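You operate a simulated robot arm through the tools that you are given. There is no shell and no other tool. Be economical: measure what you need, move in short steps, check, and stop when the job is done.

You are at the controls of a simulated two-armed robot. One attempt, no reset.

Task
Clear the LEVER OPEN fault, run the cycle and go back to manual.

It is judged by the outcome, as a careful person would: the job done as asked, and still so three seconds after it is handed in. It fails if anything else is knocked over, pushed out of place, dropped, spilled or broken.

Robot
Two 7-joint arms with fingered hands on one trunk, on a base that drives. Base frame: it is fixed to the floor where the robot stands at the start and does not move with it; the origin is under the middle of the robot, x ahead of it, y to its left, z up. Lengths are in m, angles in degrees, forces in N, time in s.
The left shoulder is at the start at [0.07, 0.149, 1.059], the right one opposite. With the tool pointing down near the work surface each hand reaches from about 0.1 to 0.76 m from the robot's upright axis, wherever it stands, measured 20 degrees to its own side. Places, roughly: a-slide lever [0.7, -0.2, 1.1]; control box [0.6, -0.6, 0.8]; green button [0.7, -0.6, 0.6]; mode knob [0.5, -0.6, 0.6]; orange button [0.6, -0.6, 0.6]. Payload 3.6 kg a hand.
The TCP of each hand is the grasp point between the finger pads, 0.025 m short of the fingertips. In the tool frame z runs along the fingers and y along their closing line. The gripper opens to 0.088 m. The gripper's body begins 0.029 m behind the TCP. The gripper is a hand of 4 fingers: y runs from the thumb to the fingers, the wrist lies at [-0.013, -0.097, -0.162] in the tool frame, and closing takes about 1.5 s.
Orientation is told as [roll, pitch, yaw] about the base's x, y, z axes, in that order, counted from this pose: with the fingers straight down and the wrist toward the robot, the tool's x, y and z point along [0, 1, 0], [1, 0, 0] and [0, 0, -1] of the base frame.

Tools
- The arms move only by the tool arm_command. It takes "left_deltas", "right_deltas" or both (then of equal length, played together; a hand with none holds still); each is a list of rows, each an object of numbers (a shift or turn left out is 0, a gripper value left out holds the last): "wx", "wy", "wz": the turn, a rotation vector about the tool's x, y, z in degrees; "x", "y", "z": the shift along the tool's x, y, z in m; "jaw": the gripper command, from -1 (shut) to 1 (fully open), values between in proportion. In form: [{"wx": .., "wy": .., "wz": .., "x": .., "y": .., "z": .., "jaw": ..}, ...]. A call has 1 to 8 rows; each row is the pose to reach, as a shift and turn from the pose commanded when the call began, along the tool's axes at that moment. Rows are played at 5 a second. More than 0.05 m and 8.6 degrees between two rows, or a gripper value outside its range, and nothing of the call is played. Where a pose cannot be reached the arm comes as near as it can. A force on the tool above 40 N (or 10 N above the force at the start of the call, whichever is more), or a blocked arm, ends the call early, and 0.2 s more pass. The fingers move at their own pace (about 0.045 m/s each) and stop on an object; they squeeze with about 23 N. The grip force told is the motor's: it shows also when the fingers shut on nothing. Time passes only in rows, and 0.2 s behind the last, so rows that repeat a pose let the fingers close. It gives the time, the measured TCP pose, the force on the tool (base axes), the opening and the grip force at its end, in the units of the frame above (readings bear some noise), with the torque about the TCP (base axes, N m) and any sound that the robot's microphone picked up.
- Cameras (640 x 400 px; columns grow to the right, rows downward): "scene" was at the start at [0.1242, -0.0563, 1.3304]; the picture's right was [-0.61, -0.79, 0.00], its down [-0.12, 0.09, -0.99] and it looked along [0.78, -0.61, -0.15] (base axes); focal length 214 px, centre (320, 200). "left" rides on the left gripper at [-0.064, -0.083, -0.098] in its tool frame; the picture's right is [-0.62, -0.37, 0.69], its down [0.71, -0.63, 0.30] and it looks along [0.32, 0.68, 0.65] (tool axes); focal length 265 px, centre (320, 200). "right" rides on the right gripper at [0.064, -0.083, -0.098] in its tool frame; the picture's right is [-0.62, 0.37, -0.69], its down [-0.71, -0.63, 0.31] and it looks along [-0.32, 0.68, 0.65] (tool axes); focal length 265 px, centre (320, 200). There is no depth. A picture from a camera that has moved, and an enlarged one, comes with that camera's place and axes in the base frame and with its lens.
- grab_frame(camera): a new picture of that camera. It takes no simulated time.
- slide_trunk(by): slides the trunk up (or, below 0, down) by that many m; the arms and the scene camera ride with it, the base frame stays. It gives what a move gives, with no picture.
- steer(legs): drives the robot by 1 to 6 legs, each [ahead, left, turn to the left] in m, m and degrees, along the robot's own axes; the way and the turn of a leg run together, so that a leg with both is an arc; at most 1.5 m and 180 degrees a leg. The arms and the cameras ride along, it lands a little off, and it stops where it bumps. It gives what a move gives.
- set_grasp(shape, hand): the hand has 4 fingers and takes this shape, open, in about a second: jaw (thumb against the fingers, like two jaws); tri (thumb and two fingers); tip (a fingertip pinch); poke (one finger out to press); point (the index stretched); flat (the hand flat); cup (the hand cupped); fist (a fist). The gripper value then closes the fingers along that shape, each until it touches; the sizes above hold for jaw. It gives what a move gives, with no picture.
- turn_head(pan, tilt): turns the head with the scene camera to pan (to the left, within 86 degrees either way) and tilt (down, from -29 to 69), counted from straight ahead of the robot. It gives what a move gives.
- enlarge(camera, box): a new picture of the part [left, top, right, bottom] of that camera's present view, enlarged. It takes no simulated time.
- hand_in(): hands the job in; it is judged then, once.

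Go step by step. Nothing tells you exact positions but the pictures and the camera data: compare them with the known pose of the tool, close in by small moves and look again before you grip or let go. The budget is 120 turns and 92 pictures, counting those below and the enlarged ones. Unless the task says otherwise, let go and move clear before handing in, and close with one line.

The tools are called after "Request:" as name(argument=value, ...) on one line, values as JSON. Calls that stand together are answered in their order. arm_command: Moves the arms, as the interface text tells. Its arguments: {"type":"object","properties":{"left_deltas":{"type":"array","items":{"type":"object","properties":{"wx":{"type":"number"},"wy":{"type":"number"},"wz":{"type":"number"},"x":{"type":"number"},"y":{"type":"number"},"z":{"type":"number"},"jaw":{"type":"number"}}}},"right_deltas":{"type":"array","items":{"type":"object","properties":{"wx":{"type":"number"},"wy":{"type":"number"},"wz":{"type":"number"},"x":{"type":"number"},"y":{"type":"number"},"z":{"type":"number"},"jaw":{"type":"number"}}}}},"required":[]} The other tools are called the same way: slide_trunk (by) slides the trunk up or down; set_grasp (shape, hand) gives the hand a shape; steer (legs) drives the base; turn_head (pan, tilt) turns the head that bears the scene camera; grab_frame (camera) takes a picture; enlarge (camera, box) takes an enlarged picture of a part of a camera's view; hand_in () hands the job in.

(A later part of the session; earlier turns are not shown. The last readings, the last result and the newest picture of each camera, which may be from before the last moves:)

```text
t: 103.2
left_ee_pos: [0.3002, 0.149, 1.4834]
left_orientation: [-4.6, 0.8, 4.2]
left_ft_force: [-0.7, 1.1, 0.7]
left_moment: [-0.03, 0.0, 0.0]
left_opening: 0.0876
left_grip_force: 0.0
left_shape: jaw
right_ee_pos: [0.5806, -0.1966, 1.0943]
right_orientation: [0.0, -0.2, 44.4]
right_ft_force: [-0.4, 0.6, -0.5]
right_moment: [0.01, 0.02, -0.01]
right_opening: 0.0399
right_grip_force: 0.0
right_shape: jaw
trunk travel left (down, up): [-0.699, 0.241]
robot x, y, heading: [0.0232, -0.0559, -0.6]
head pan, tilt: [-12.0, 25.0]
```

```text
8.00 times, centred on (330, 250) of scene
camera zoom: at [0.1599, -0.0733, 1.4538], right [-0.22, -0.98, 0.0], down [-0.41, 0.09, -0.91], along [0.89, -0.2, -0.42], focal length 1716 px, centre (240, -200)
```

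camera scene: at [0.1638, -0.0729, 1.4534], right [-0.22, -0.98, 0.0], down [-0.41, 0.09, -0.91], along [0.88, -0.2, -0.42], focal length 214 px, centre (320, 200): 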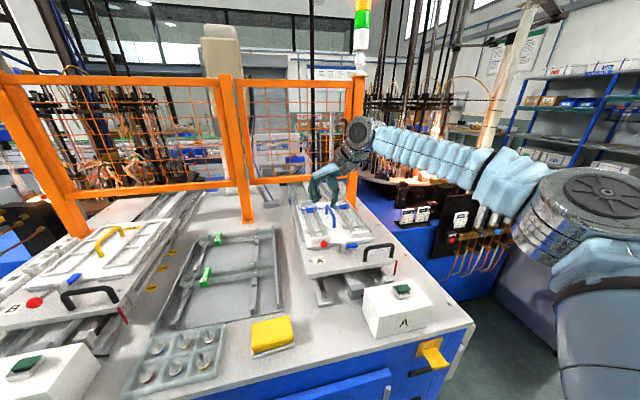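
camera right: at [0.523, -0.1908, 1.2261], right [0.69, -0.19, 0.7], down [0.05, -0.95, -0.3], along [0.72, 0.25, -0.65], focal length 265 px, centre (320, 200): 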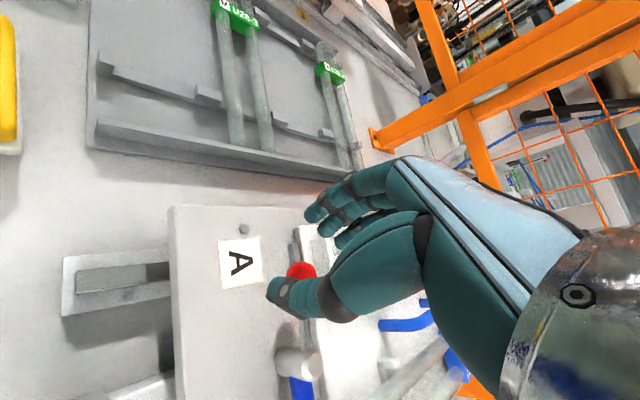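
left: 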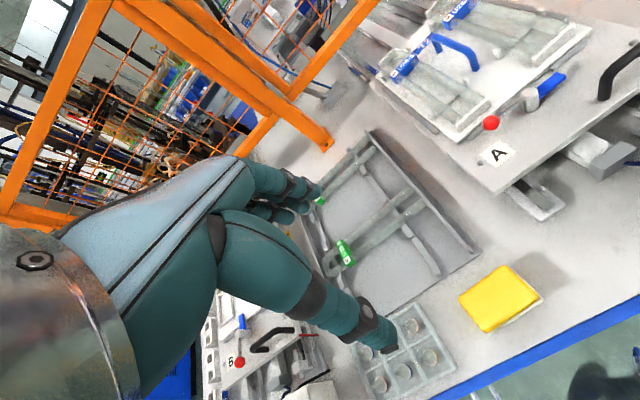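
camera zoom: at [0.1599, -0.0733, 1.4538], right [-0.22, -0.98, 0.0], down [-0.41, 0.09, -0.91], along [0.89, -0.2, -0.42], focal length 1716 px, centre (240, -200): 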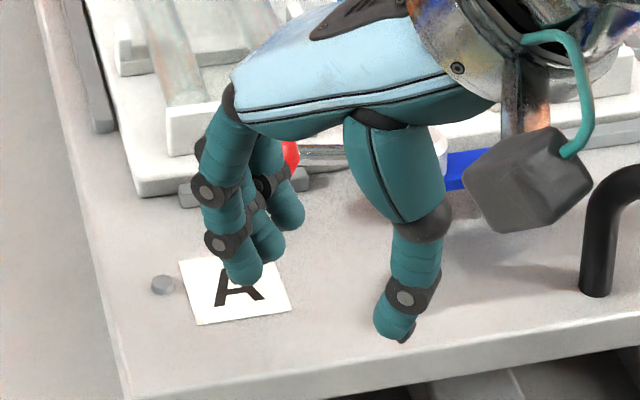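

The finger slid past the ball, which seems not to have moved. I'll lift and look again.

Request:
arm_command(right_deltas=[{"z": -0.04}, {"z": -0.07, "y": -0.03}, {"z": -0.07, "y": -0.07}])

Request:
enlarge(camera="scene", box=[290, 210, 370, 260])

Request:
enlarge(camera="right", box=[180, 160, 500, 360])

```text
t: 104.0
left_ee_pos: [0.3, 0.1466, 1.484]
left_orientation: [-4.4, 0.8, 4.2]
left_ft_force: [-0.7, 0.6, -0.9]
left_moment: [-0.01, -0.02, 0.02]
left_opening: 0.0878
left_grip_force: 0.0
left_shape: jaw
right_ee_pos: [0.531, -0.2441, 1.1612]
right_orientation: [-0.1, -0.2, 44.5]
right_ft_force: [-0.2, -0.1, -0.6]
right_moment: [0.0, 0.02, -0.01]
right_opening: 0.0399
right_grip_force: 0.1
right_shape: jaw
trunk travel left (down, up): [-0.699, 0.241]
robot x, y, heading: [0.0208, -0.054, -0.7]
head pan, tilt: [-12.0, 25.0]
```

```text
8.00 times, centred on (330, 235) of scene
camera zoom: at [0.1596, -0.0756, 1.4538], right [-0.22, -0.98, 0.0], down [-0.41, 0.09, -0.91], along [0.89, -0.2, -0.42], focal length 1716 px, centre (240, -80)
```

zoom: 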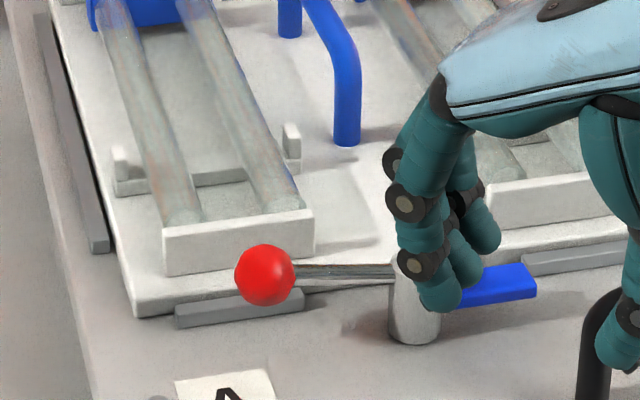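

```text
2.00 times, centred on (340, 260) of right
camera zoom: at [0.4262, -0.2557, 1.26], right [0.69, -0.19, 0.7], down [0.05, -0.95, -0.31], along [0.72, 0.25, -0.65], focal length 531 px, centre (280, 80)
```

zoom: 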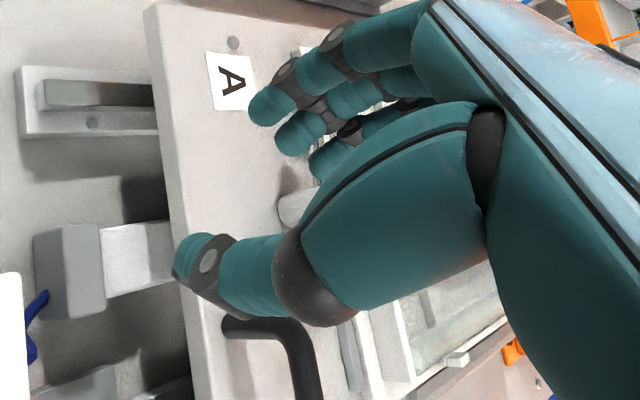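

The lever hasn't moved; my path glanced off its side. I'll go back behind the ball and this time push straight along the diagonal, using the finger row as a wall so the ball can only slide along it.

Request:
arm_command(right_deltas=[{"x": -0.008, "y": 0.035}, {"x": -0.016, "y": 0.07}, {"x": -0.0256, "y": 0.1123}, {"x": -0.0256, "y": 0.1123}, {"x": -0.0256, "y": 0.1123, "z": 0.03}, {"x": -0.0256, "y": 0.1123, "z": 0.055}, {"x": -0.0256, "y": 0.1123, "z": 0.072}, {"x": -0.0256, "y": 0.1123, "z": 0.072}])

Request:
enlarge(camera="scene", box=[290, 210, 370, 260])

```text
t: 105.8
left_ee_pos: [0.2994, 0.1485, 1.4829]
left_orientation: [-4.5, 0.7, 4.2]
left_ft_force: [-0.3, -0.2, 0.2]
left_moment: [0.02, 0.03, 0.01]
left_opening: 0.0878
left_grip_force: 0.0
left_shape: jaw
right_ee_pos: [0.6297, -0.1851, 1.0914]
right_orientation: [-0.1, -0.3, 44.5]
right_ft_force: [-0.3, 0.0, 0.5]
right_moment: [0.0, -0.05, 0.01]
right_opening: 0.0398
right_grip_force: 0.1
right_shape: jaw
trunk travel left (down, up): [-0.699, 0.241]
robot x, y, heading: [0.0194, -0.0537, -0.8]
head pan, tilt: [-12.0, 25.0]
```

```text
8.00 times, centred on (330, 235) of scene
camera zoom: at [0.16, -0.0737, 1.4537], right [-0.22, -0.98, 0.0], down [-0.41, 0.09, -0.91], along [0.89, -0.2, -0.42], focal length 1716 px, centre (240, -80)
```

zoom: 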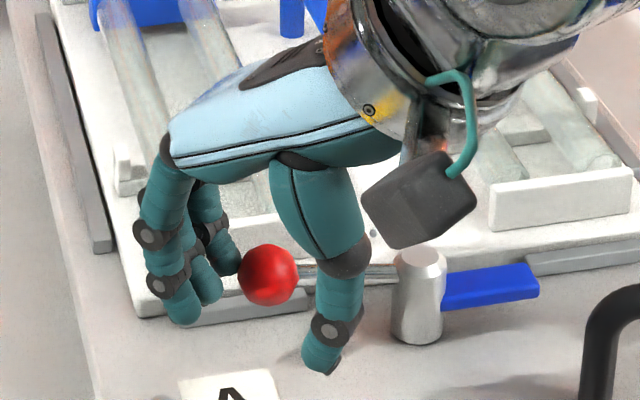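

The finger is diagonally behind the ball. Pushing straight along the tool's -y.

Request:
arm_command(right_deltas=[{"y": -0.006}, {"y": -0.012}, {"y": -0.018}, {"y": -0.024}])

Request:
enlarge(camera="scene", box=[290, 210, 370, 260])

```text
t: 106.8
left_ee_pos: [0.3014, 0.1541, 1.482]
left_orientation: [-4.7, 0.8, 4.2]
left_ft_force: [0.2, -0.3, -0.5]
left_moment: [0.0, 0.0, 0.02]
left_opening: 0.0879
left_grip_force: 0.0
left_shape: jaw
right_ee_pos: [0.6131, -0.196, 1.0918]
right_orientation: [-0.1, -0.1, 44.8]
right_ft_force: [-0.2, 14.4, -0.1]
right_moment: [0.28, -0.03, 0.54]
right_opening: 0.0411
right_grip_force: 0.1
right_shape: jaw
trunk travel left (down, up): [-0.699, 0.241]
robot x, y, heading: [0.0213, -0.0535, -0.8]
head pan, tilt: [-12.0, 25.0]
```

```text
8.00 times, centred on (330, 235) of scene
camera zoom: at [0.1609, -0.0686, 1.4537], right [-0.22, -0.98, 0.0], down [-0.41, 0.09, -0.91], along [0.88, -0.2, -0.42], focal length 1716 px, centre (240, -80)
```

zoom: 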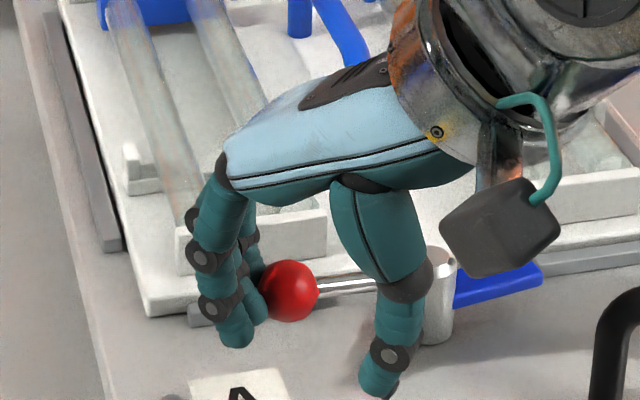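

The ball has begun to move (~15°), but the push has become mostly radial (14 N along y). I'll back off, lift and re-approach more squarely from +x now that there's more room.

Request:
arm_command(right_deltas=[{"y": 0.014, "x": 0.008}, {"y": 0.014, "x": 0.008, "z": -0.03}, {"y": 0.014, "x": 0.008, "z": -0.06}, {"y": 0.014, "x": 0.04, "z": -0.07}, {"y": 0.014, "x": 0.06, "z": -0.07}])

Request:
enlarge(camera="scene", box=[290, 210, 370, 260])

Request:
grab_frame(camera="right")

```text
t: 108.0
left_ee_pos: [0.301, 0.1502, 1.4823]
left_orientation: [-4.6, 0.9, 4.1]
left_ft_force: [0.4, -0.4, 0.1]
left_moment: [0.02, -0.02, -0.01]
left_opening: 0.0877
left_grip_force: 0.1
left_shape: jaw
right_ee_pos: [0.5828, -0.1473, 1.1615]
right_orientation: [-0.1, -0.1, 44.4]
right_ft_force: [-0.3, 0.5, -0.4]
right_moment: [-0.01, 0.03, 0.0]
right_opening: 0.0398
right_grip_force: 0.1
right_shape: jaw
trunk travel left (down, up): [-0.699, 0.241]
robot x, y, heading: [0.0188, -0.0538, -0.3]
head pan, tilt: [-12.0, 25.0]
```

```text
8.00 times, centred on (330, 235) of scene
camera zoom: at [0.1611, -0.0724, 1.4536], right [-0.22, -0.98, 0.0], down [-0.41, 0.09, -0.91], along [0.88, -0.2, -0.42], focal length 1716 px, centre (240, -80)
```

zoom: 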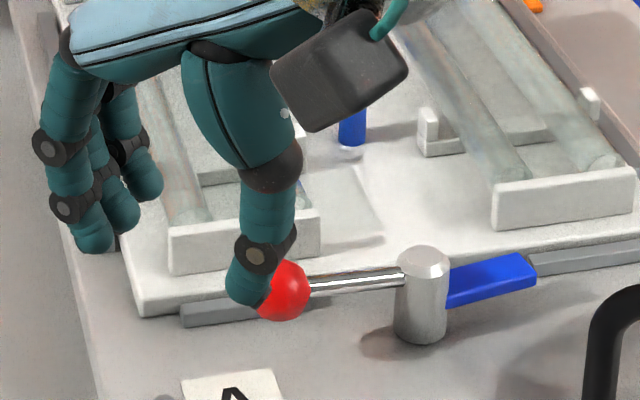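

```text
50 pictures are left
camera right: at [0.4782, -0.1577, 1.2596], right [0.69, -0.18, 0.7], down [0.05, -0.95, -0.3], along [0.72, 0.25, -0.65], focal length 265 px, centre (320, 200)
```

right: 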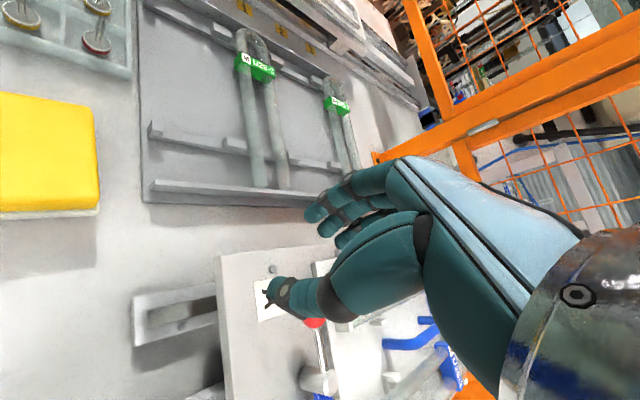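

The lever stays where pushed (~14°). I'll rotate the hand to yaw 15° so the outer finger pushes squarely on the +x side of the ball.

Request:
arm_command(right_deltas=[{"x": -0.012, "y": 0.0026, "wz": 7.4}, {"x": -0.024, "y": 0.0052, "wz": 14.8}, {"x": -0.036, "y": 0.0078, "wz": 22.1}, {"x": -0.0476, "y": 0.0104, "wz": 29.4}, {"x": -0.0476, "y": 0.0104, "wz": 29.4}, {"x": -0.0476, "y": 0.0104, "wz": 29.4, "z": 0.03}, {"x": -0.0476, "y": 0.0104, "wz": 29.4, "z": 0.03}])

Request:
enlarge(camera="scene", box=[290, 210, 370, 260])

```text
t: 109.6
left_ee_pos: [0.3027, 0.1488, 1.4827]
left_orientation: [-4.5, 0.9, 4.3]
left_ft_force: [0.7, 0.5, 0.8]
left_moment: [0.02, 0.0, 0.01]
left_opening: 0.088
left_grip_force: 0.1
left_shape: jaw
right_ee_pos: [0.6238, -0.175, 1.1319]
right_orientation: [0.0, -0.2, 15.1]
right_ft_force: [-0.4, 0.0, -0.4]
right_moment: [0.02, 0.0, 0.01]
right_opening: 0.0399
right_grip_force: 0.0
right_shape: jaw
trunk travel left (down, up): [-0.699, 0.241]
robot x, y, heading: [0.0247, -0.0513, -0.5]
head pan, tilt: [-12.0, 25.0]
```

```text
8.00 times, centred on (330, 235) of scene
camera zoom: at [0.1622, -0.0731, 1.4535], right [-0.22, -0.98, 0.0], down [-0.41, 0.09, -0.91], along [0.88, -0.2, -0.42], focal length 1716 px, centre (240, -80)
```

zoom: 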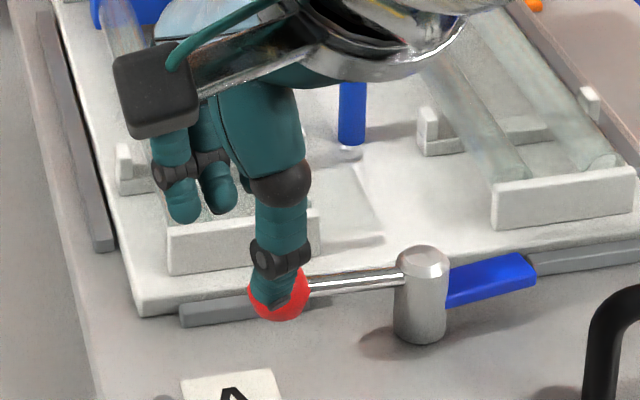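

Request:
arm_command(right_deltas=[{"z": 0.015}, {"z": 0.03}, {"z": 0.041}, {"z": 0.041}])

Request:
enlarge(camera="right", box=[180, 160, 440, 340])

```text
t: 110.6
left_ee_pos: [0.3012, 0.1489, 1.4824]
left_orientation: [-4.4, 1.0, 4.2]
left_ft_force: [-0.7, 0.1, -1.1]
left_moment: [-0.03, 0.0, 0.03]
left_opening: 0.0878
left_grip_force: 0.1
left_shape: jaw
right_ee_pos: [0.6239, -0.1746, 1.0905]
right_orientation: [-0.1, -0.2, 15.1]
right_ft_force: [0.5, 0.8, 0.2]
right_moment: [0.01, -0.03, 0.0]
right_opening: 0.0398
right_grip_force: 0.0
right_shape: jaw
trunk travel left (down, up): [-0.699, 0.241]
robot x, y, heading: [0.0208, -0.0501, -0.4]
head pan, tilt: [-12.0, 25.0]
```

```text
2.22 times, centred on (310, 250) of right
camera zoom: at [0.526, -0.1322, 1.1889], right [0.51, -0.5, 0.69], down [-0.42, -0.85, -0.31], along [0.75, -0.13, -0.65], focal length 590 px, centre (342, 89)
```

zoom: 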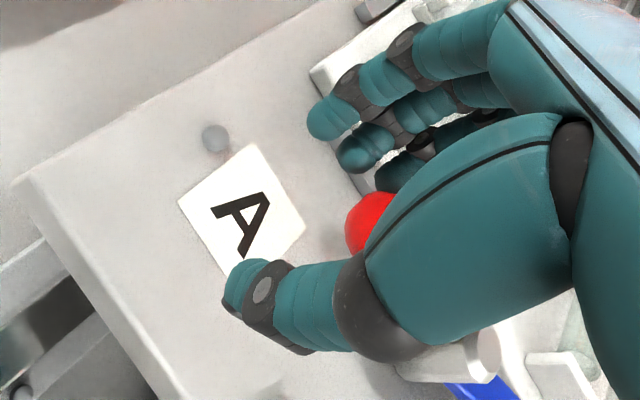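

Request:
arm_command(right_deltas=[{"x": 0.0021, "y": -0.0079}, {"x": 0.0027, "y": -0.0155}, {"x": 0.0031, "y": -0.023}, {"x": 0.002, "y": -0.0303}, {"x": 0.0008, "y": -0.0376}])

Request:
enlarge(camera="scene", box=[290, 210, 370, 260])

Request:
enlarge(camera="right", box=[180, 160, 440, 340])

```text
t: 111.8
left_ee_pos: [0.3005, 0.1494, 1.4831]
left_orientation: [-4.5, 0.9, 4.1]
left_ft_force: [-0.4, -0.3, 0.5]
left_moment: [-0.01, -0.02, 0.02]
left_opening: 0.0878
left_grip_force: 0.0
left_shape: jaw
right_ee_pos: [0.587, -0.1842, 1.0913]
right_orientation: [0.0, -0.2, 15.1]
right_ft_force: [0.6, 1.0, 0.5]
right_moment: [0.03, 0.0, 0.03]
right_opening: 0.0399
right_grip_force: 0.0
right_shape: jaw
trunk travel left (down, up): [-0.699, 0.241]
robot x, y, heading: [0.0217, -0.051, -0.4]
head pan, tilt: [-12.0, 25.0]
```

```text
8.00 times, centred on (330, 235) of scene
camera zoom: at [0.161, -0.0732, 1.4536], right [-0.22, -0.98, 0.0], down [-0.41, 0.09, -0.91], along [0.88, -0.2, -0.42], focal length 1716 px, centre (240, -80)
```

zoom: 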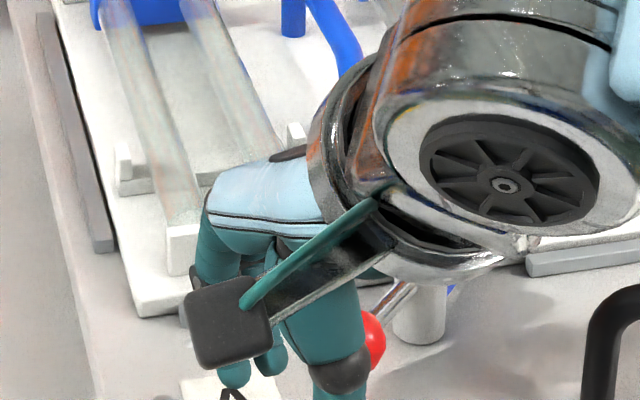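

```text
2.22 times, centred on (310, 250) of right
camera zoom: at [0.4888, -0.142, 1.1888], right [0.51, -0.5, 0.69], down [-0.42, -0.85, -0.31], along [0.75, -0.13, -0.65], focal length 590 px, centre (342, 89)
```

zoom: 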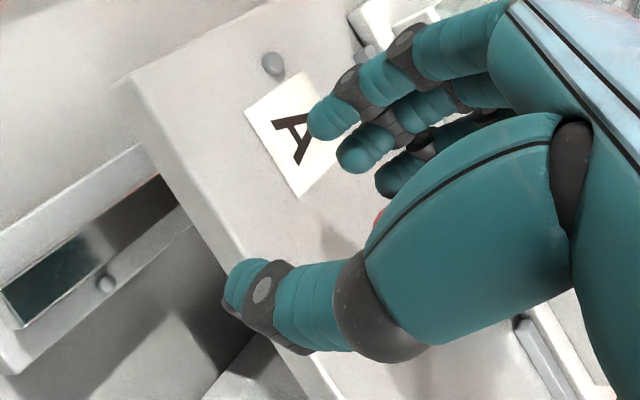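

The lever is now at ~56° and following well. Continue to ~90°.

Request:
arm_command(right_deltas=[{"x": -0.003, "y": -0.007}, {"x": -0.0063, "y": -0.0136}, {"x": -0.011, "y": -0.0195}, {"x": -0.0158, "y": -0.0252}, {"x": -0.0197, "y": -0.0282}, {"x": -0.0237, "y": -0.0312}])

Request:
grab_frame(camera="scene")

```text
t: 113.2
left_ee_pos: [0.302, 0.1487, 1.482]
left_orientation: [-4.5, 0.9, 4.3]
left_ft_force: [-0.4, 0.9, 0.0]
left_moment: [-0.01, -0.01, 0.02]
left_opening: 0.0876
left_grip_force: 0.0
left_shape: jaw
right_ee_pos: [0.5631, -0.2137, 1.0902]
right_orientation: [-0.1, -0.2, 15.1]
right_ft_force: [0.2, -0.3, -0.3]
right_moment: [-0.03, 0.02, -0.01]
right_opening: 0.0397
right_grip_force: 0.2
right_shape: jaw
trunk travel left (down, up): [-0.699, 0.241]
robot x, y, heading: [0.0226, -0.0506, -0.5]
head pan, tilt: [-12.0, 25.0]
```

```text
45 pictures are left
camera scene: at [0.1615, -0.0729, 1.4536], right [-0.22, -0.98, 0.0], down [-0.41, 0.09, -0.91], along [0.88, -0.2, -0.42], focal length 214 px, centre (320, 200)
```

scene: 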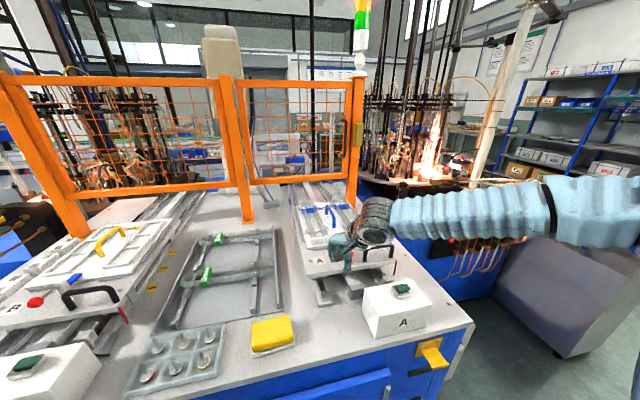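

I'll lift the hand aside to see the lever.

Request:
arm_command(right_deltas=[{"x": 0.01, "z": -0.005}, {"x": 0.012, "z": -0.05}, {"x": 0.012, "z": -0.09}, {"x": 0.012, "z": -0.13}, {"x": 0.012, "y": -0.04, "z": -0.15}, {"x": -0.02, "y": -0.08, "z": -0.15}, {"x": -0.06, "y": -0.11, "z": -0.15}, {"x": -0.1, "y": -0.13, "z": -0.15}])

Request:
enlarge(camera="scene", box=[290, 210, 370, 260])

```text
refused: row 6 steps farther than a row can; nothing moved
```

```text
8.00 times, centred on (330, 235) of scene
camera zoom: at [0.1615, -0.0729, 1.4536], right [-0.22, -0.98, 0.0], down [-0.41, 0.09, -0.91], along [0.88, -0.2, -0.42], focal length 1716 px, centre (240, -80)
```

zoom: 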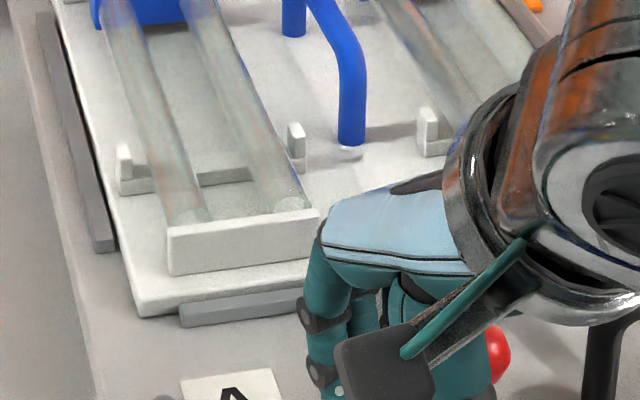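

Request:
arm_command(right_deltas=[{"x": 0.01, "z": -0.005}, {"x": 0.012, "z": -0.05}, {"x": 0.012, "z": -0.09}, {"x": 0.012, "z": -0.13}, {"x": 0.0, "y": -0.04, "z": -0.14}, {"x": -0.02, "y": -0.08, "z": -0.15}, {"x": -0.05, "y": -0.11, "z": -0.15}, {"x": -0.09, "y": -0.13, "z": -0.15}])

Request:
enlarge(camera="scene", box=[290, 210, 370, 260])

Request:
enlarge(camera="scene", box=[0, 220, 160, 320])

```text
t: 115.0
left_ee_pos: [0.302, 0.1469, 1.4836]
left_orientation: [-4.4, 0.9, 4.2]
left_ft_force: [0.8, -0.9, -0.7]
left_moment: [0.04, 0.01, 0.0]
left_opening: 0.0875
left_grip_force: 0.2
left_shape: jaw
right_ee_pos: [0.462, -0.3398, 1.2389]
right_orientation: [0.1, -0.3, 15.2]
right_ft_force: [-0.5, 0.2, -0.5]
right_moment: [-0.01, -0.03, -0.01]
right_opening: 0.0402
right_grip_force: 0.0
right_shape: jaw
trunk travel left (down, up): [-0.699, 0.241]
robot x, y, heading: [0.0174, -0.0515, -0.4]
head pan, tilt: [-12.0, 25.0]
```

```text
8.00 times, centred on (330, 235) of scene
camera zoom: at [0.1613, -0.0755, 1.4536], right [-0.22, -0.98, 0.0], down [-0.41, 0.09, -0.91], along [0.88, -0.2, -0.42], focal length 1716 px, centre (240, -80)
```

zoom: 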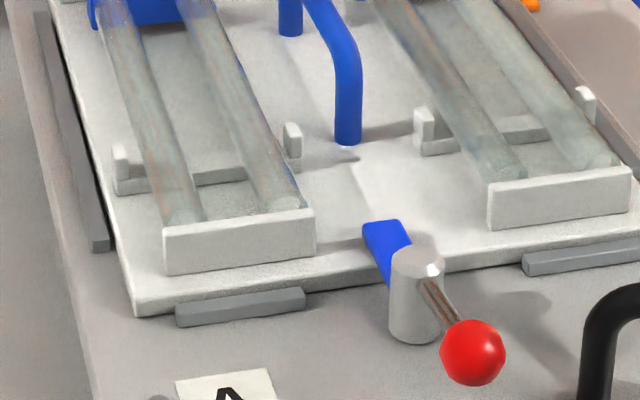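

```text
4.00 times, centred on (80, 270) of scene
camera zoom: at [0.1613, -0.0755, 1.4536], right [-0.22, -0.98, 0.0], down [-0.41, 0.09, -0.91], along [0.88, -0.2, -0.42], focal length 858 px, centre (1280, -80)
```

zoom: 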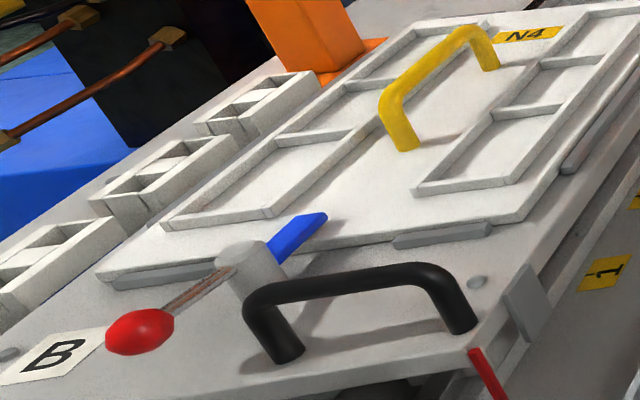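

Lever A is now closed just like B, with the tab over the carrier. I retract the hand and drive round to the control box.

Request:
arm_command(right_deltas=[{"y": -0.04, "z": -0.03, "wz": 5}, {"y": -0.08, "z": -0.06, "wz": 10}, {"y": -0.1, "z": -0.08, "wz": 15}, {"y": -0.1, "z": -0.08, "wz": 15}])

Request:
steer(legs=[[-0.2, 0, 0], [0, -1.3, 0], [0, 0, 90], [0, -0.53, 0]])

Request:
turn_head(pan=-12, tilt=35)

Request:
grab_frame(camera="scene")

```text
t: 116.0
left_ee_pos: [0.3022, 0.1503, 1.4825]
left_orientation: [-4.7, 1.0, 4.2]
left_ft_force: [0.7, -0.6, 0.4]
left_moment: [0.0, 0.0, 0.0]
left_opening: 0.0877
left_grip_force: 0.0
left_shape: jaw
right_ee_pos: [0.3652, -0.3605, 1.322]
right_orientation: [0.1, -0.1, 0.1]
right_ft_force: [0.0, -0.3, -0.4]
right_moment: [0.04, 0.04, 0.01]
right_opening: 0.0399
right_grip_force: 0.0
right_shape: jaw
trunk travel left (down, up): [-0.699, 0.241]
robot x, y, heading: [0.0224, -0.0537, -0.6]
head pan, tilt: [-12.0, 25.0]
```

```text
t: 152.2
left_ee_pos: [0.1511, -1.073, 1.4828]
left_orientation: [-4.8, 1.0, 94.7]
left_ft_force: [-0.2, 0.1, -0.2]
left_moment: [-0.02, -0.03, 0.03]
left_opening: 0.0877
left_grip_force: 0.0
left_shape: jaw
right_ee_pos: [0.662, -1.008, 1.3213]
right_orientation: [-0.1, -0.2, 90.4]
right_ft_force: [0.4, -0.1, 0.2]
right_moment: [-0.01, -0.03, -0.02]
right_opening: 0.0401
right_grip_force: 0.0
right_shape: jaw
trunk travel left (down, up): [-0.699, 0.241]
robot x, y, heading: [0.3548, -1.3505, 90.0]
head pan, tilt: [-12.0, 25.0]
```

```text
t: 152.9
left_ee_pos: [0.1541, -1.0725, 1.4823]
left_orientation: [-4.6, 0.9, 94.8]
left_ft_force: [0.4, 0.2, -0.3]
left_moment: [-0.01, -0.01, 0.05]
left_opening: 0.0879
left_grip_force: 0.0
left_shape: jaw
right_ee_pos: [0.6632, -1.0074, 1.3221]
right_orientation: [0.0, -0.2, 90.5]
right_ft_force: [-0.8, 0.6, -0.3]
right_moment: [0.01, 0.0, -0.01]
right_opening: 0.0399
right_grip_force: 0.1
right_shape: jaw
trunk travel left (down, up): [-0.699, 0.241]
robot x, y, heading: [0.3617, -1.3496, 89.7]
head pan, tilt: [-12.0, 35.0]
```

```text
41 pictures are left
camera scene: at [0.3789, -1.2161, 1.4379], right [0.98, -0.21, 0.0], down [-0.12, -0.56, -0.82], along [0.17, 0.8, -0.57], focal length 214 px, centre (320, 200)
```

scene: 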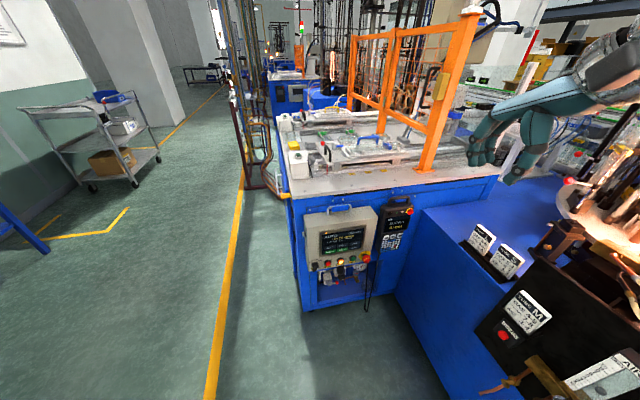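

RESET triangulates to about (0.609, -0.598, 0.636), START (0.667, -0.598, 0.637), knob (0.485, -0.60, 0.638). I'll lower the trunk and check the display still shows the fault.

Request:
slide_trunk(by=-0.4)

Request:
set_grasp(hand="right", shape="poke")

Request:
turn_head(pan=-12, tilt=20)

Request:
grab_frame(camera="scene")

```text
t: 156.7
left_ee_pos: [0.1533, -1.0733, 1.083]
left_orientation: [-4.6, 0.8, 94.8]
left_ft_force: [1.1, -0.3, -0.4]
left_moment: [0.02, -0.01, 0.01]
left_opening: 0.0878
left_grip_force: 0.1
left_shape: jaw
right_ee_pos: [0.6641, -1.0074, 0.9212]
right_orientation: [0.1, -0.2, 90.6]
right_ft_force: [0.8, -0.3, 0.3]
right_moment: [0.0, 0.02, -0.03]
right_opening: 0.0399
right_grip_force: 0.1
right_shape: jaw
trunk travel left (down, up): [-0.299, 0.641]
robot x, y, heading: [0.3589, -1.3518, 89.9]
head pan, tilt: [-12.0, 35.0]
```

```text
t: 157.6
left_ee_pos: [0.1544, -1.074, 1.0828]
left_orientation: [-4.6, 0.9, 94.8]
left_ft_force: [0.2, 0.7, -0.4]
left_moment: [0.0, -0.01, -0.03]
left_opening: 0.0877
left_grip_force: 0.1
left_shape: jaw
right_ee_pos: [0.663, -1.0062, 0.9203]
right_orientation: [0.1, -0.2, 90.6]
right_ft_force: [0.0, -0.8, 0.6]
right_moment: [-0.02, -0.01, -0.01]
right_opening: 0.0002
right_grip_force: 0.1
right_shape: poke
trunk travel left (down, up): [-0.299, 0.641]
robot x, y, heading: [0.3606, -1.3513, 89.8]
head pan, tilt: [-12.0, 35.0]
```

```text
t: 158.4
left_ee_pos: [0.1543, -1.0733, 1.0835]
left_orientation: [-4.5, 1.0, 94.6]
left_ft_force: [1.0, -0.5, 0.2]
left_moment: [0.03, 0.03, 0.03]
left_opening: 0.0878
left_grip_force: 0.1
left_shape: jaw
right_ee_pos: [0.6625, -1.0066, 0.9219]
right_orientation: [0.0, -0.3, 90.5]
right_ft_force: [0.7, 0.2, 0.6]
right_moment: [0.0, 0.0, 0.01]
right_opening: 0.0
right_grip_force: 0.1
right_shape: poke
trunk travel left (down, up): [-0.299, 0.641]
robot x, y, heading: [0.361, -1.3528, 90.3]
head pan, tilt: [-12.0, 20.0]
```

```text
40 pictures are left
camera scene: at [0.38, -1.2109, 1.0616], right [0.98, -0.21, 0.0], down [-0.07, -0.34, -0.94], along [0.2, 0.92, -0.34], focal length 214 px, centre (320, 200)
```

scene: 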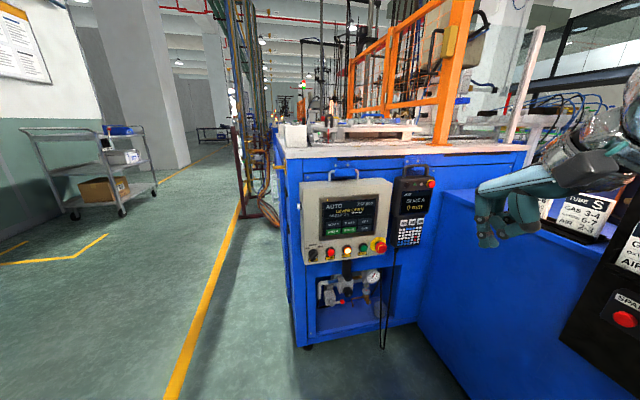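

The machine is still in AUTO with the fault showing until reset. I turn the right hand so the finger points forward, moving toward the panel at a safe distance.

Request:
arm_command(right_deltas=[{"x": 0.006, "y": 0.015, "z": 0.01, "wx": -8}, {"x": 0.012, "y": 0.03, "z": 0.02, "wx": -16}, {"x": 0.018, "y": 0.045, "z": 0.03, "wx": -24}, {"x": 0.024, "y": 0.06, "z": 0.045, "wx": -32}, {"x": 0.03, "y": 0.075, "z": 0.06, "wx": -40}, {"x": 0.036, "y": 0.09, "z": 0.075, "wx": -48}, {"x": 0.041, "y": 0.105, "z": 0.09, "wx": -56}, {"x": 0.046, "y": 0.12, "z": 0.105, "wx": -64}])

Request:
grab_frame(camera="scene")

```text
t: 160.2
left_ee_pos: [0.1533, -1.0729, 1.0838]
left_orientation: [-4.6, 1.0, 94.7]
left_ft_force: [-0.1, -0.1, 0.3]
left_moment: [0.03, -0.02, 0.03]
left_opening: 0.0874
left_grip_force: 0.0
left_shape: jaw
right_ee_pos: [0.6248, -0.8585, 0.8166]
right_orientation: [-0.1, -64.3, 90.5]
right_ft_force: [0.2, 0.1, 0.2]
right_moment: [-0.01, 0.03, -0.01]
right_opening: 0.0001
right_grip_force: 0.0
right_shape: poke
right hand out of reach, approached as far as the arm can: row 4, 5, 6, 7, 8
trunk travel left (down, up): [-0.299, 0.641]
robot x, y, heading: [0.3626, -1.3515, 89.8]
head pan, tilt: [-12.0, 20.0]
```

```text
39 pictures are left
camera scene: at [0.3798, -1.211, 1.0618], right [0.98, -0.21, 0.0], down [-0.07, -0.33, -0.94], along [0.2, 0.92, -0.34], focal length 214 px, centre (320, 200)
```

scene: 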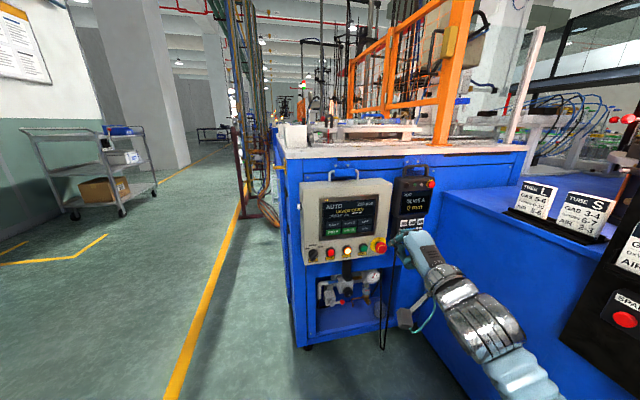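

Request:
arm_command(right_deltas=[{"x": 0.002, "y": -0.02, "z": 0.03, "wx": -4}, {"x": 0.004, "y": -0.04, "z": 0.06, "wx": -8}, {"x": 0.006, "y": -0.06, "z": 0.09, "wx": -13}, {"x": 0.008, "y": -0.08, "z": 0.12, "wx": -18}, {"x": 0.008, "y": -0.09, "z": 0.14, "wx": -22}, {"x": 0.008, "y": -0.104, "z": 0.16, "wx": -26}, {"x": 0.008, "y": -0.104, "z": 0.16, "wx": -26}])

Request:
enlarge(camera="scene", box=[270, 150, 470, 300])

Request:
grab_frame(camera="right")

```text
t: 161.8
left_ee_pos: [0.1542, -1.074, 1.0818]
left_orientation: [-4.6, 0.9, 94.7]
left_ft_force: [-0.2, -0.4, -0.8]
left_moment: [0.01, 0.01, 0.0]
left_opening: 0.0879
left_grip_force: 0.0
left_shape: jaw
right_ee_pos: [0.6138, -0.7589, 0.6514]
right_orientation: [175.7, -89.7, -85.2]
right_ft_force: [0.8, -0.3, -1.1]
right_moment: [0.01, 0.02, -0.01]
right_opening: 0.0
right_grip_force: 0.0
right_shape: poke
trunk travel left (down, up): [-0.299, 0.641]
robot x, y, heading: [0.36, -1.3538, 90.1]
head pan, tilt: [-12.0, 20.0]
```

```text
2.67 times, centred on (370, 225) of scene
camera zoom: at [0.3799, -1.2114, 1.0618], right [0.98, -0.21, 0.0], down [-0.07, -0.33, -0.94], along [0.2, 0.92, -0.34], focal length 572 px, centre (187, 133)
```

zoom: 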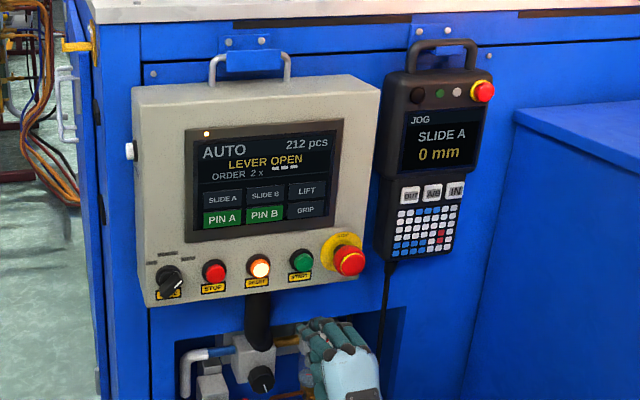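

```text
37 pictures are left
camera right: at [0.5505, -0.8568, 0.5683], right [0.63, -0.69, 0.36], down [0.71, 0.31, -0.63], along [0.32, 0.65, 0.69], focal length 265 px, centre (320, 200)
```

right: 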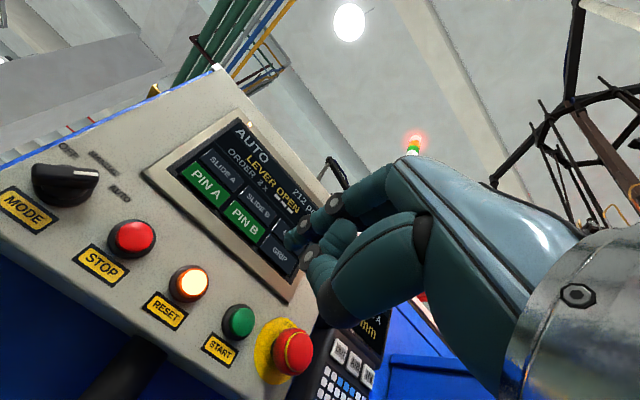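

The finger is pointing forward and clear. I align with RESET and approach to ~2.5 cm.

Request:
arm_command(right_deltas=[{"x": -0.002, "y": -0.013, "z": 0.02}, {"x": -0.002, "y": -0.013, "z": 0.05}, {"x": -0.002, "y": -0.013, "z": 0.08}, {"x": -0.002, "y": -0.013, "z": 0.105}, {"x": -0.002, "y": -0.013, "z": 0.105}])

Request:
enlarge(camera="scene", box=[300, 220, 400, 280])

Request:
grab_frame(camera="right")

```text
t: 163.0
left_ee_pos: [0.1538, -1.0733, 1.0827]
left_orientation: [-4.7, 0.9, 94.7]
left_ft_force: [0.3, 0.2, -0.2]
left_moment: [-0.01, 0.01, -0.02]
left_opening: 0.088
left_grip_force: 0.1
left_shape: jaw
right_ee_pos: [0.6126, -0.6548, 0.6393]
right_orientation: [173.3, -89.7, -82.7]
right_ft_force: [-0.3, -0.2, -0.6]
right_moment: [-0.01, -0.01, -0.03]
right_opening: 0.0
right_grip_force: 0.1
right_shape: poke
trunk travel left (down, up): [-0.299, 0.641]
robot x, y, heading: [0.3598, -1.3523, 90.0]
head pan, tilt: [-12.0, 20.0]
```

```text
6.40 times, centred on (350, 250) of scene
camera zoom: at [0.38, -1.2112, 1.0617], right [0.98, -0.21, 0.0], down [-0.07, -0.33, -0.94], along [0.2, 0.92, -0.34], focal length 1373 px, centre (128, -120)
```

zoom: 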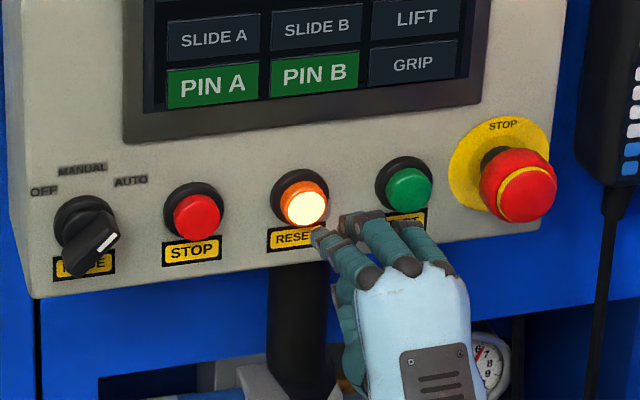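

```text
35 pictures are left
camera right: at [0.5499, -0.7522, 0.5565], right [0.63, -0.69, 0.36], down [0.71, 0.31, -0.63], along [0.32, 0.65, 0.69], focal length 265 px, centre (320, 200)
```

right: 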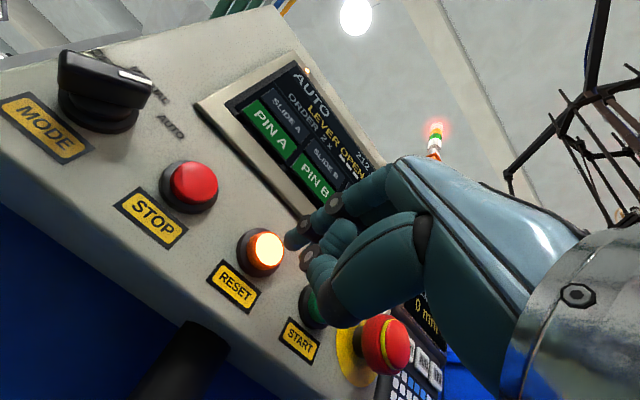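

RESET's face is at (0.608, -0.607, 0.6435), about 2 cm ahead of the fingertip. Pressing gently, then backing off.

Request:
arm_command(right_deltas=[{"x": -0.003, "y": 0.002, "z": 0.01}, {"x": -0.003, "y": 0.002, "z": 0.018}, {"x": -0.003, "y": 0.002, "z": 0.022}, {"x": -0.003, "y": 0.002, "z": 0.025}])

Request:
enlarge(camera="scene", box=[300, 180, 400, 280])

```text
t: 164.0
left_ee_pos: [0.155, -1.073, 1.0827]
left_orientation: [-4.6, 0.9, 94.7]
left_ft_force: [0.6, 0.1, -0.4]
left_moment: [-0.01, -0.04, -0.01]
left_opening: 0.0877
left_grip_force: 0.1
left_shape: jaw
right_ee_pos: [0.6187, -0.6295, 0.6422]
right_orientation: [173.6, -89.7, -83.0]
right_ft_force: [-0.7, -2.3, 0.5]
right_moment: [0.03, -0.02, 0.01]
right_opening: 0.0
right_grip_force: 0.0
right_shape: poke
trunk travel left (down, up): [-0.299, 0.641]
robot x, y, heading: [0.3592, -1.3558, 89.8]
head pan, tilt: [-12.0, 20.0]
heard: click
```

```text
4.00 times, centred on (350, 230) of scene
camera zoom: at [0.3799, -1.2112, 1.0617], right [0.98, -0.21, 0.0], down [-0.07, -0.33, -0.94], along [0.2, 0.92, -0.34], focal length 858 px, centre (200, 80)
```

zoom: 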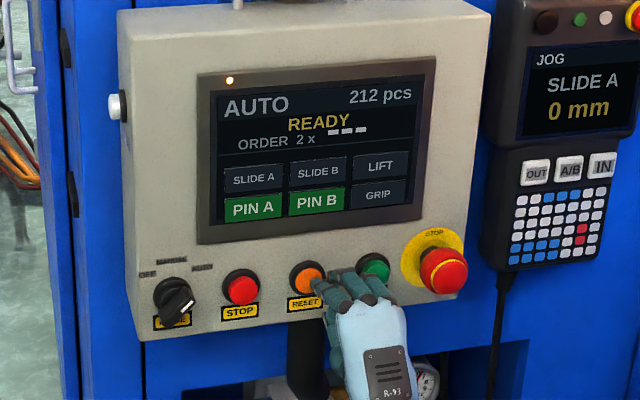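

The fault cleared: READY. Next is START; the E-stop is close on its right, so I back off, shift across and roll the hand so the curled fingers tilt down away from it.

Request:
arm_command(right_deltas=[{"z": -0.03}, {"z": -0.06}, {"z": -0.06, "wz": 8, "x": -0.015}, {"z": -0.06, "wz": 16, "x": -0.03}, {"z": -0.06, "wz": 24, "x": -0.045, "y": -0.002}, {"z": -0.06, "wz": 32, "x": -0.055, "y": -0.005}, {"z": -0.06, "wz": 40, "x": -0.055, "y": -0.005}, {"z": -0.04, "wz": 40, "x": -0.055, "y": -0.005}])

Request:
enlarge(camera="scene", box=[300, 200, 400, 280])

Request:
grab_frame(camera="right")

```text
t: 165.8
left_ee_pos: [0.155, -1.0717, 1.0831]
left_orientation: [-4.5, 0.9, 94.7]
left_ft_force: [-0.6, 0.3, -0.5]
left_moment: [0.01, 0.06, -0.03]
left_opening: 0.0882
left_grip_force: 0.1
left_shape: jaw
right_ee_pos: [0.6737, -0.6684, 0.6345]
right_orientation: [90.3, -49.9, 0.3]
right_ft_force: [1.0, 0.0, 0.0]
right_moment: [0.0, 0.01, 0.01]
right_opening: 0.0
right_grip_force: 0.1
right_shape: poke
trunk travel left (down, up): [-0.299, 0.641]
robot x, y, heading: [0.3603, -1.3538, 90.0]
head pan, tilt: [-12.0, 20.0]
```

```text
5.00 times, centred on (350, 240) of scene
camera zoom: at [0.3803, -1.2105, 1.0615], right [0.98, -0.21, 0.0], down [-0.07, -0.34, -0.94], along [0.2, 0.92, -0.34], focal length 1072 px, centre (170, 0)
```

zoom: 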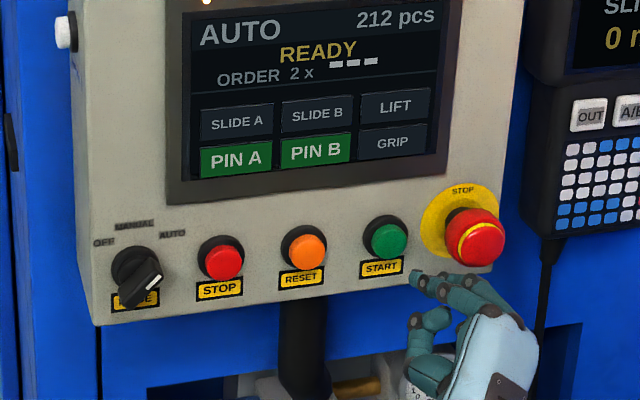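

```text
32 pictures are left
camera right: at [0.5723, -0.7665, 0.6131], right [0.72, -0.69, -0.12], down [0.14, 0.31, -0.94], along [0.68, 0.66, 0.32], focal length 265 px, centre (320, 200)
```

right: 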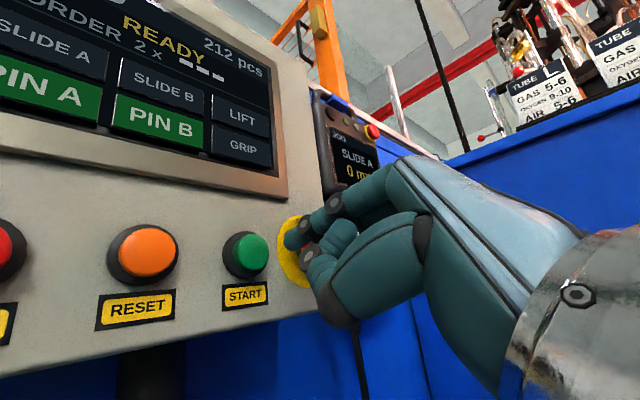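

The finger is aligned with START at ~3.4 cm, hand clear of the E-stop. Pressing.

Request:
arm_command(right_deltas=[{"x": 0.002, "y": 0.002, "z": 0.015}, {"x": 0.002, "y": 0.002, "z": 0.028}, {"x": 0.002, "y": 0.002, "z": 0.035}, {"x": 0.002, "y": 0.002, "z": 0.04}])

Request:
enlarge(camera="scene", box=[300, 200, 400, 280])

```text
t: 166.8
left_ee_pos: [0.1547, -1.0737, 1.0834]
left_orientation: [-4.6, 0.8, 94.7]
left_ft_force: [0.2, -0.2, 0.1]
left_moment: [-0.03, 0.01, 0.0]
left_opening: 0.0876
left_grip_force: 0.1
left_shape: jaw
right_ee_pos: [0.6732, -0.6291, 0.6407]
right_orientation: [90.4, -50.0, 0.2]
right_ft_force: [0.2, -2.7, 0.4]
right_moment: [0.0, -0.02, -0.01]
right_opening: 0.0
right_grip_force: 0.1
right_shape: poke
trunk travel left (down, up): [-0.299, 0.641]
robot x, y, heading: [0.36, -1.3518, 89.9]
head pan, tilt: [-12.0, 20.0]
heard: click
```

```text
5.00 times, centred on (350, 240) of scene
camera zoom: at [0.38, -1.2113, 1.0617], right [0.98, -0.21, 0.0], down [-0.07, -0.33, -0.94], along [0.2, 0.92, -0.34], focal length 1072 px, centre (170, 0)
```

zoom: 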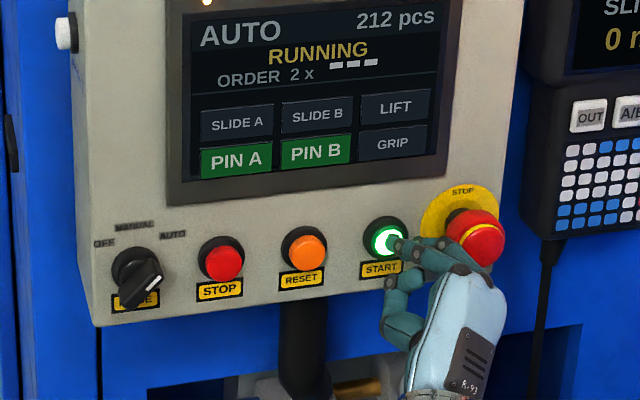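

RUNNING. I withdraw the finger straight back and watch the cycle before touching the mode knob.

Request:
arm_command(right_deltas=[{"z": -0.03}, {"z": -0.06}, {"z": -0.09}, {"z": -0.12}, {"z": -0.12, "wz": -8, "x": 0.02}, {"z": -0.12, "wz": -16, "x": 0.04}, {"z": -0.12, "wz": -24, "x": 0.06}, {"z": -0.12, "wz": -32, "x": 0.08}])

Request:
set_grasp(hand="right", shape="jaw")

Request:
grab_frame(camera="scene")

Request:
enlarge(camera="scene", box=[290, 190, 370, 280])

```text
t: 168.6
left_ee_pos: [0.1543, -1.0724, 1.0824]
left_orientation: [-4.5, 0.9, 94.6]
left_ft_force: [0.4, 0.0, 0.4]
left_moment: [-0.03, -0.02, 0.0]
left_opening: 0.0878
left_grip_force: 0.1
left_shape: jaw
right_ee_pos: [0.612, -0.7505, 0.6912]
right_orientation: [91.3, -82.1, -0.9]
right_ft_force: [0.5, -0.2, 0.1]
right_moment: [-0.03, -0.01, 0.01]
right_opening: 0.0
right_grip_force: 0.0
right_shape: poke
trunk travel left (down, up): [-0.299, 0.641]
robot x, y, heading: [0.3573, -1.354, 89.7]
head pan, tilt: [-12.0, 20.0]
```

```text
t: 169.5
left_ee_pos: [0.1549, -1.0741, 1.0839]
left_orientation: [-4.6, 0.9, 94.7]
left_ft_force: [0.2, 0.6, -0.1]
left_moment: [-0.01, 0.01, 0.01]
left_opening: 0.0876
left_grip_force: 0.0
left_shape: jaw
right_ee_pos: [0.6117, -0.7512, 0.6901]
right_orientation: [91.5, -81.9, -0.9]
right_ft_force: [0.4, 0.1, 0.0]
right_moment: [-0.03, -0.01, -0.01]
right_opening: 0.088
right_grip_force: 0.0
right_shape: jaw
trunk travel left (down, up): [-0.299, 0.641]
robot x, y, heading: [0.3608, -1.3536, 90.0]
head pan, tilt: [-12.0, 20.0]
```

```text
30 pictures are left
camera scene: at [0.3799, -1.211, 1.0617], right [0.98, -0.21, 0.0], down [-0.07, -0.33, -0.94], along [0.2, 0.92, -0.34], focal length 214 px, centre (320, 200)
```

scene: 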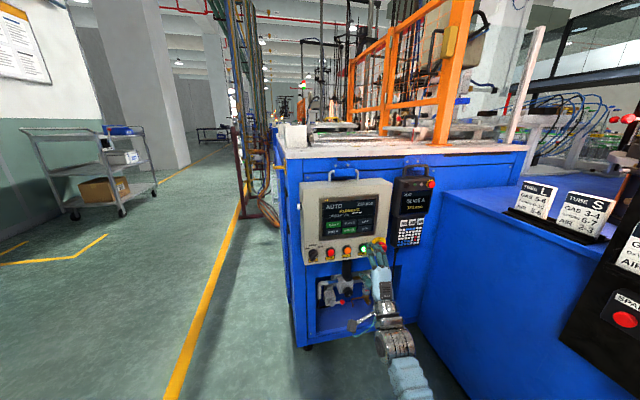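

```text
4.44 times, centred on (330, 235) of scene
camera zoom: at [0.3799, -1.211, 1.0617], right [0.98, -0.21, 0.0], down [-0.07, -0.33, -0.94], along [0.2, 0.92, -0.34], focal length 953 px, centre (276, 44)
```

zoom: 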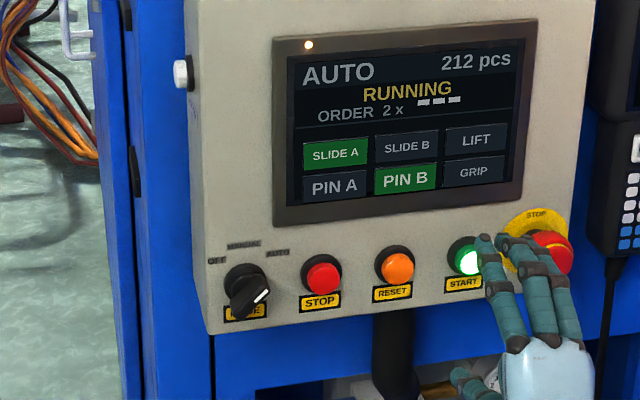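

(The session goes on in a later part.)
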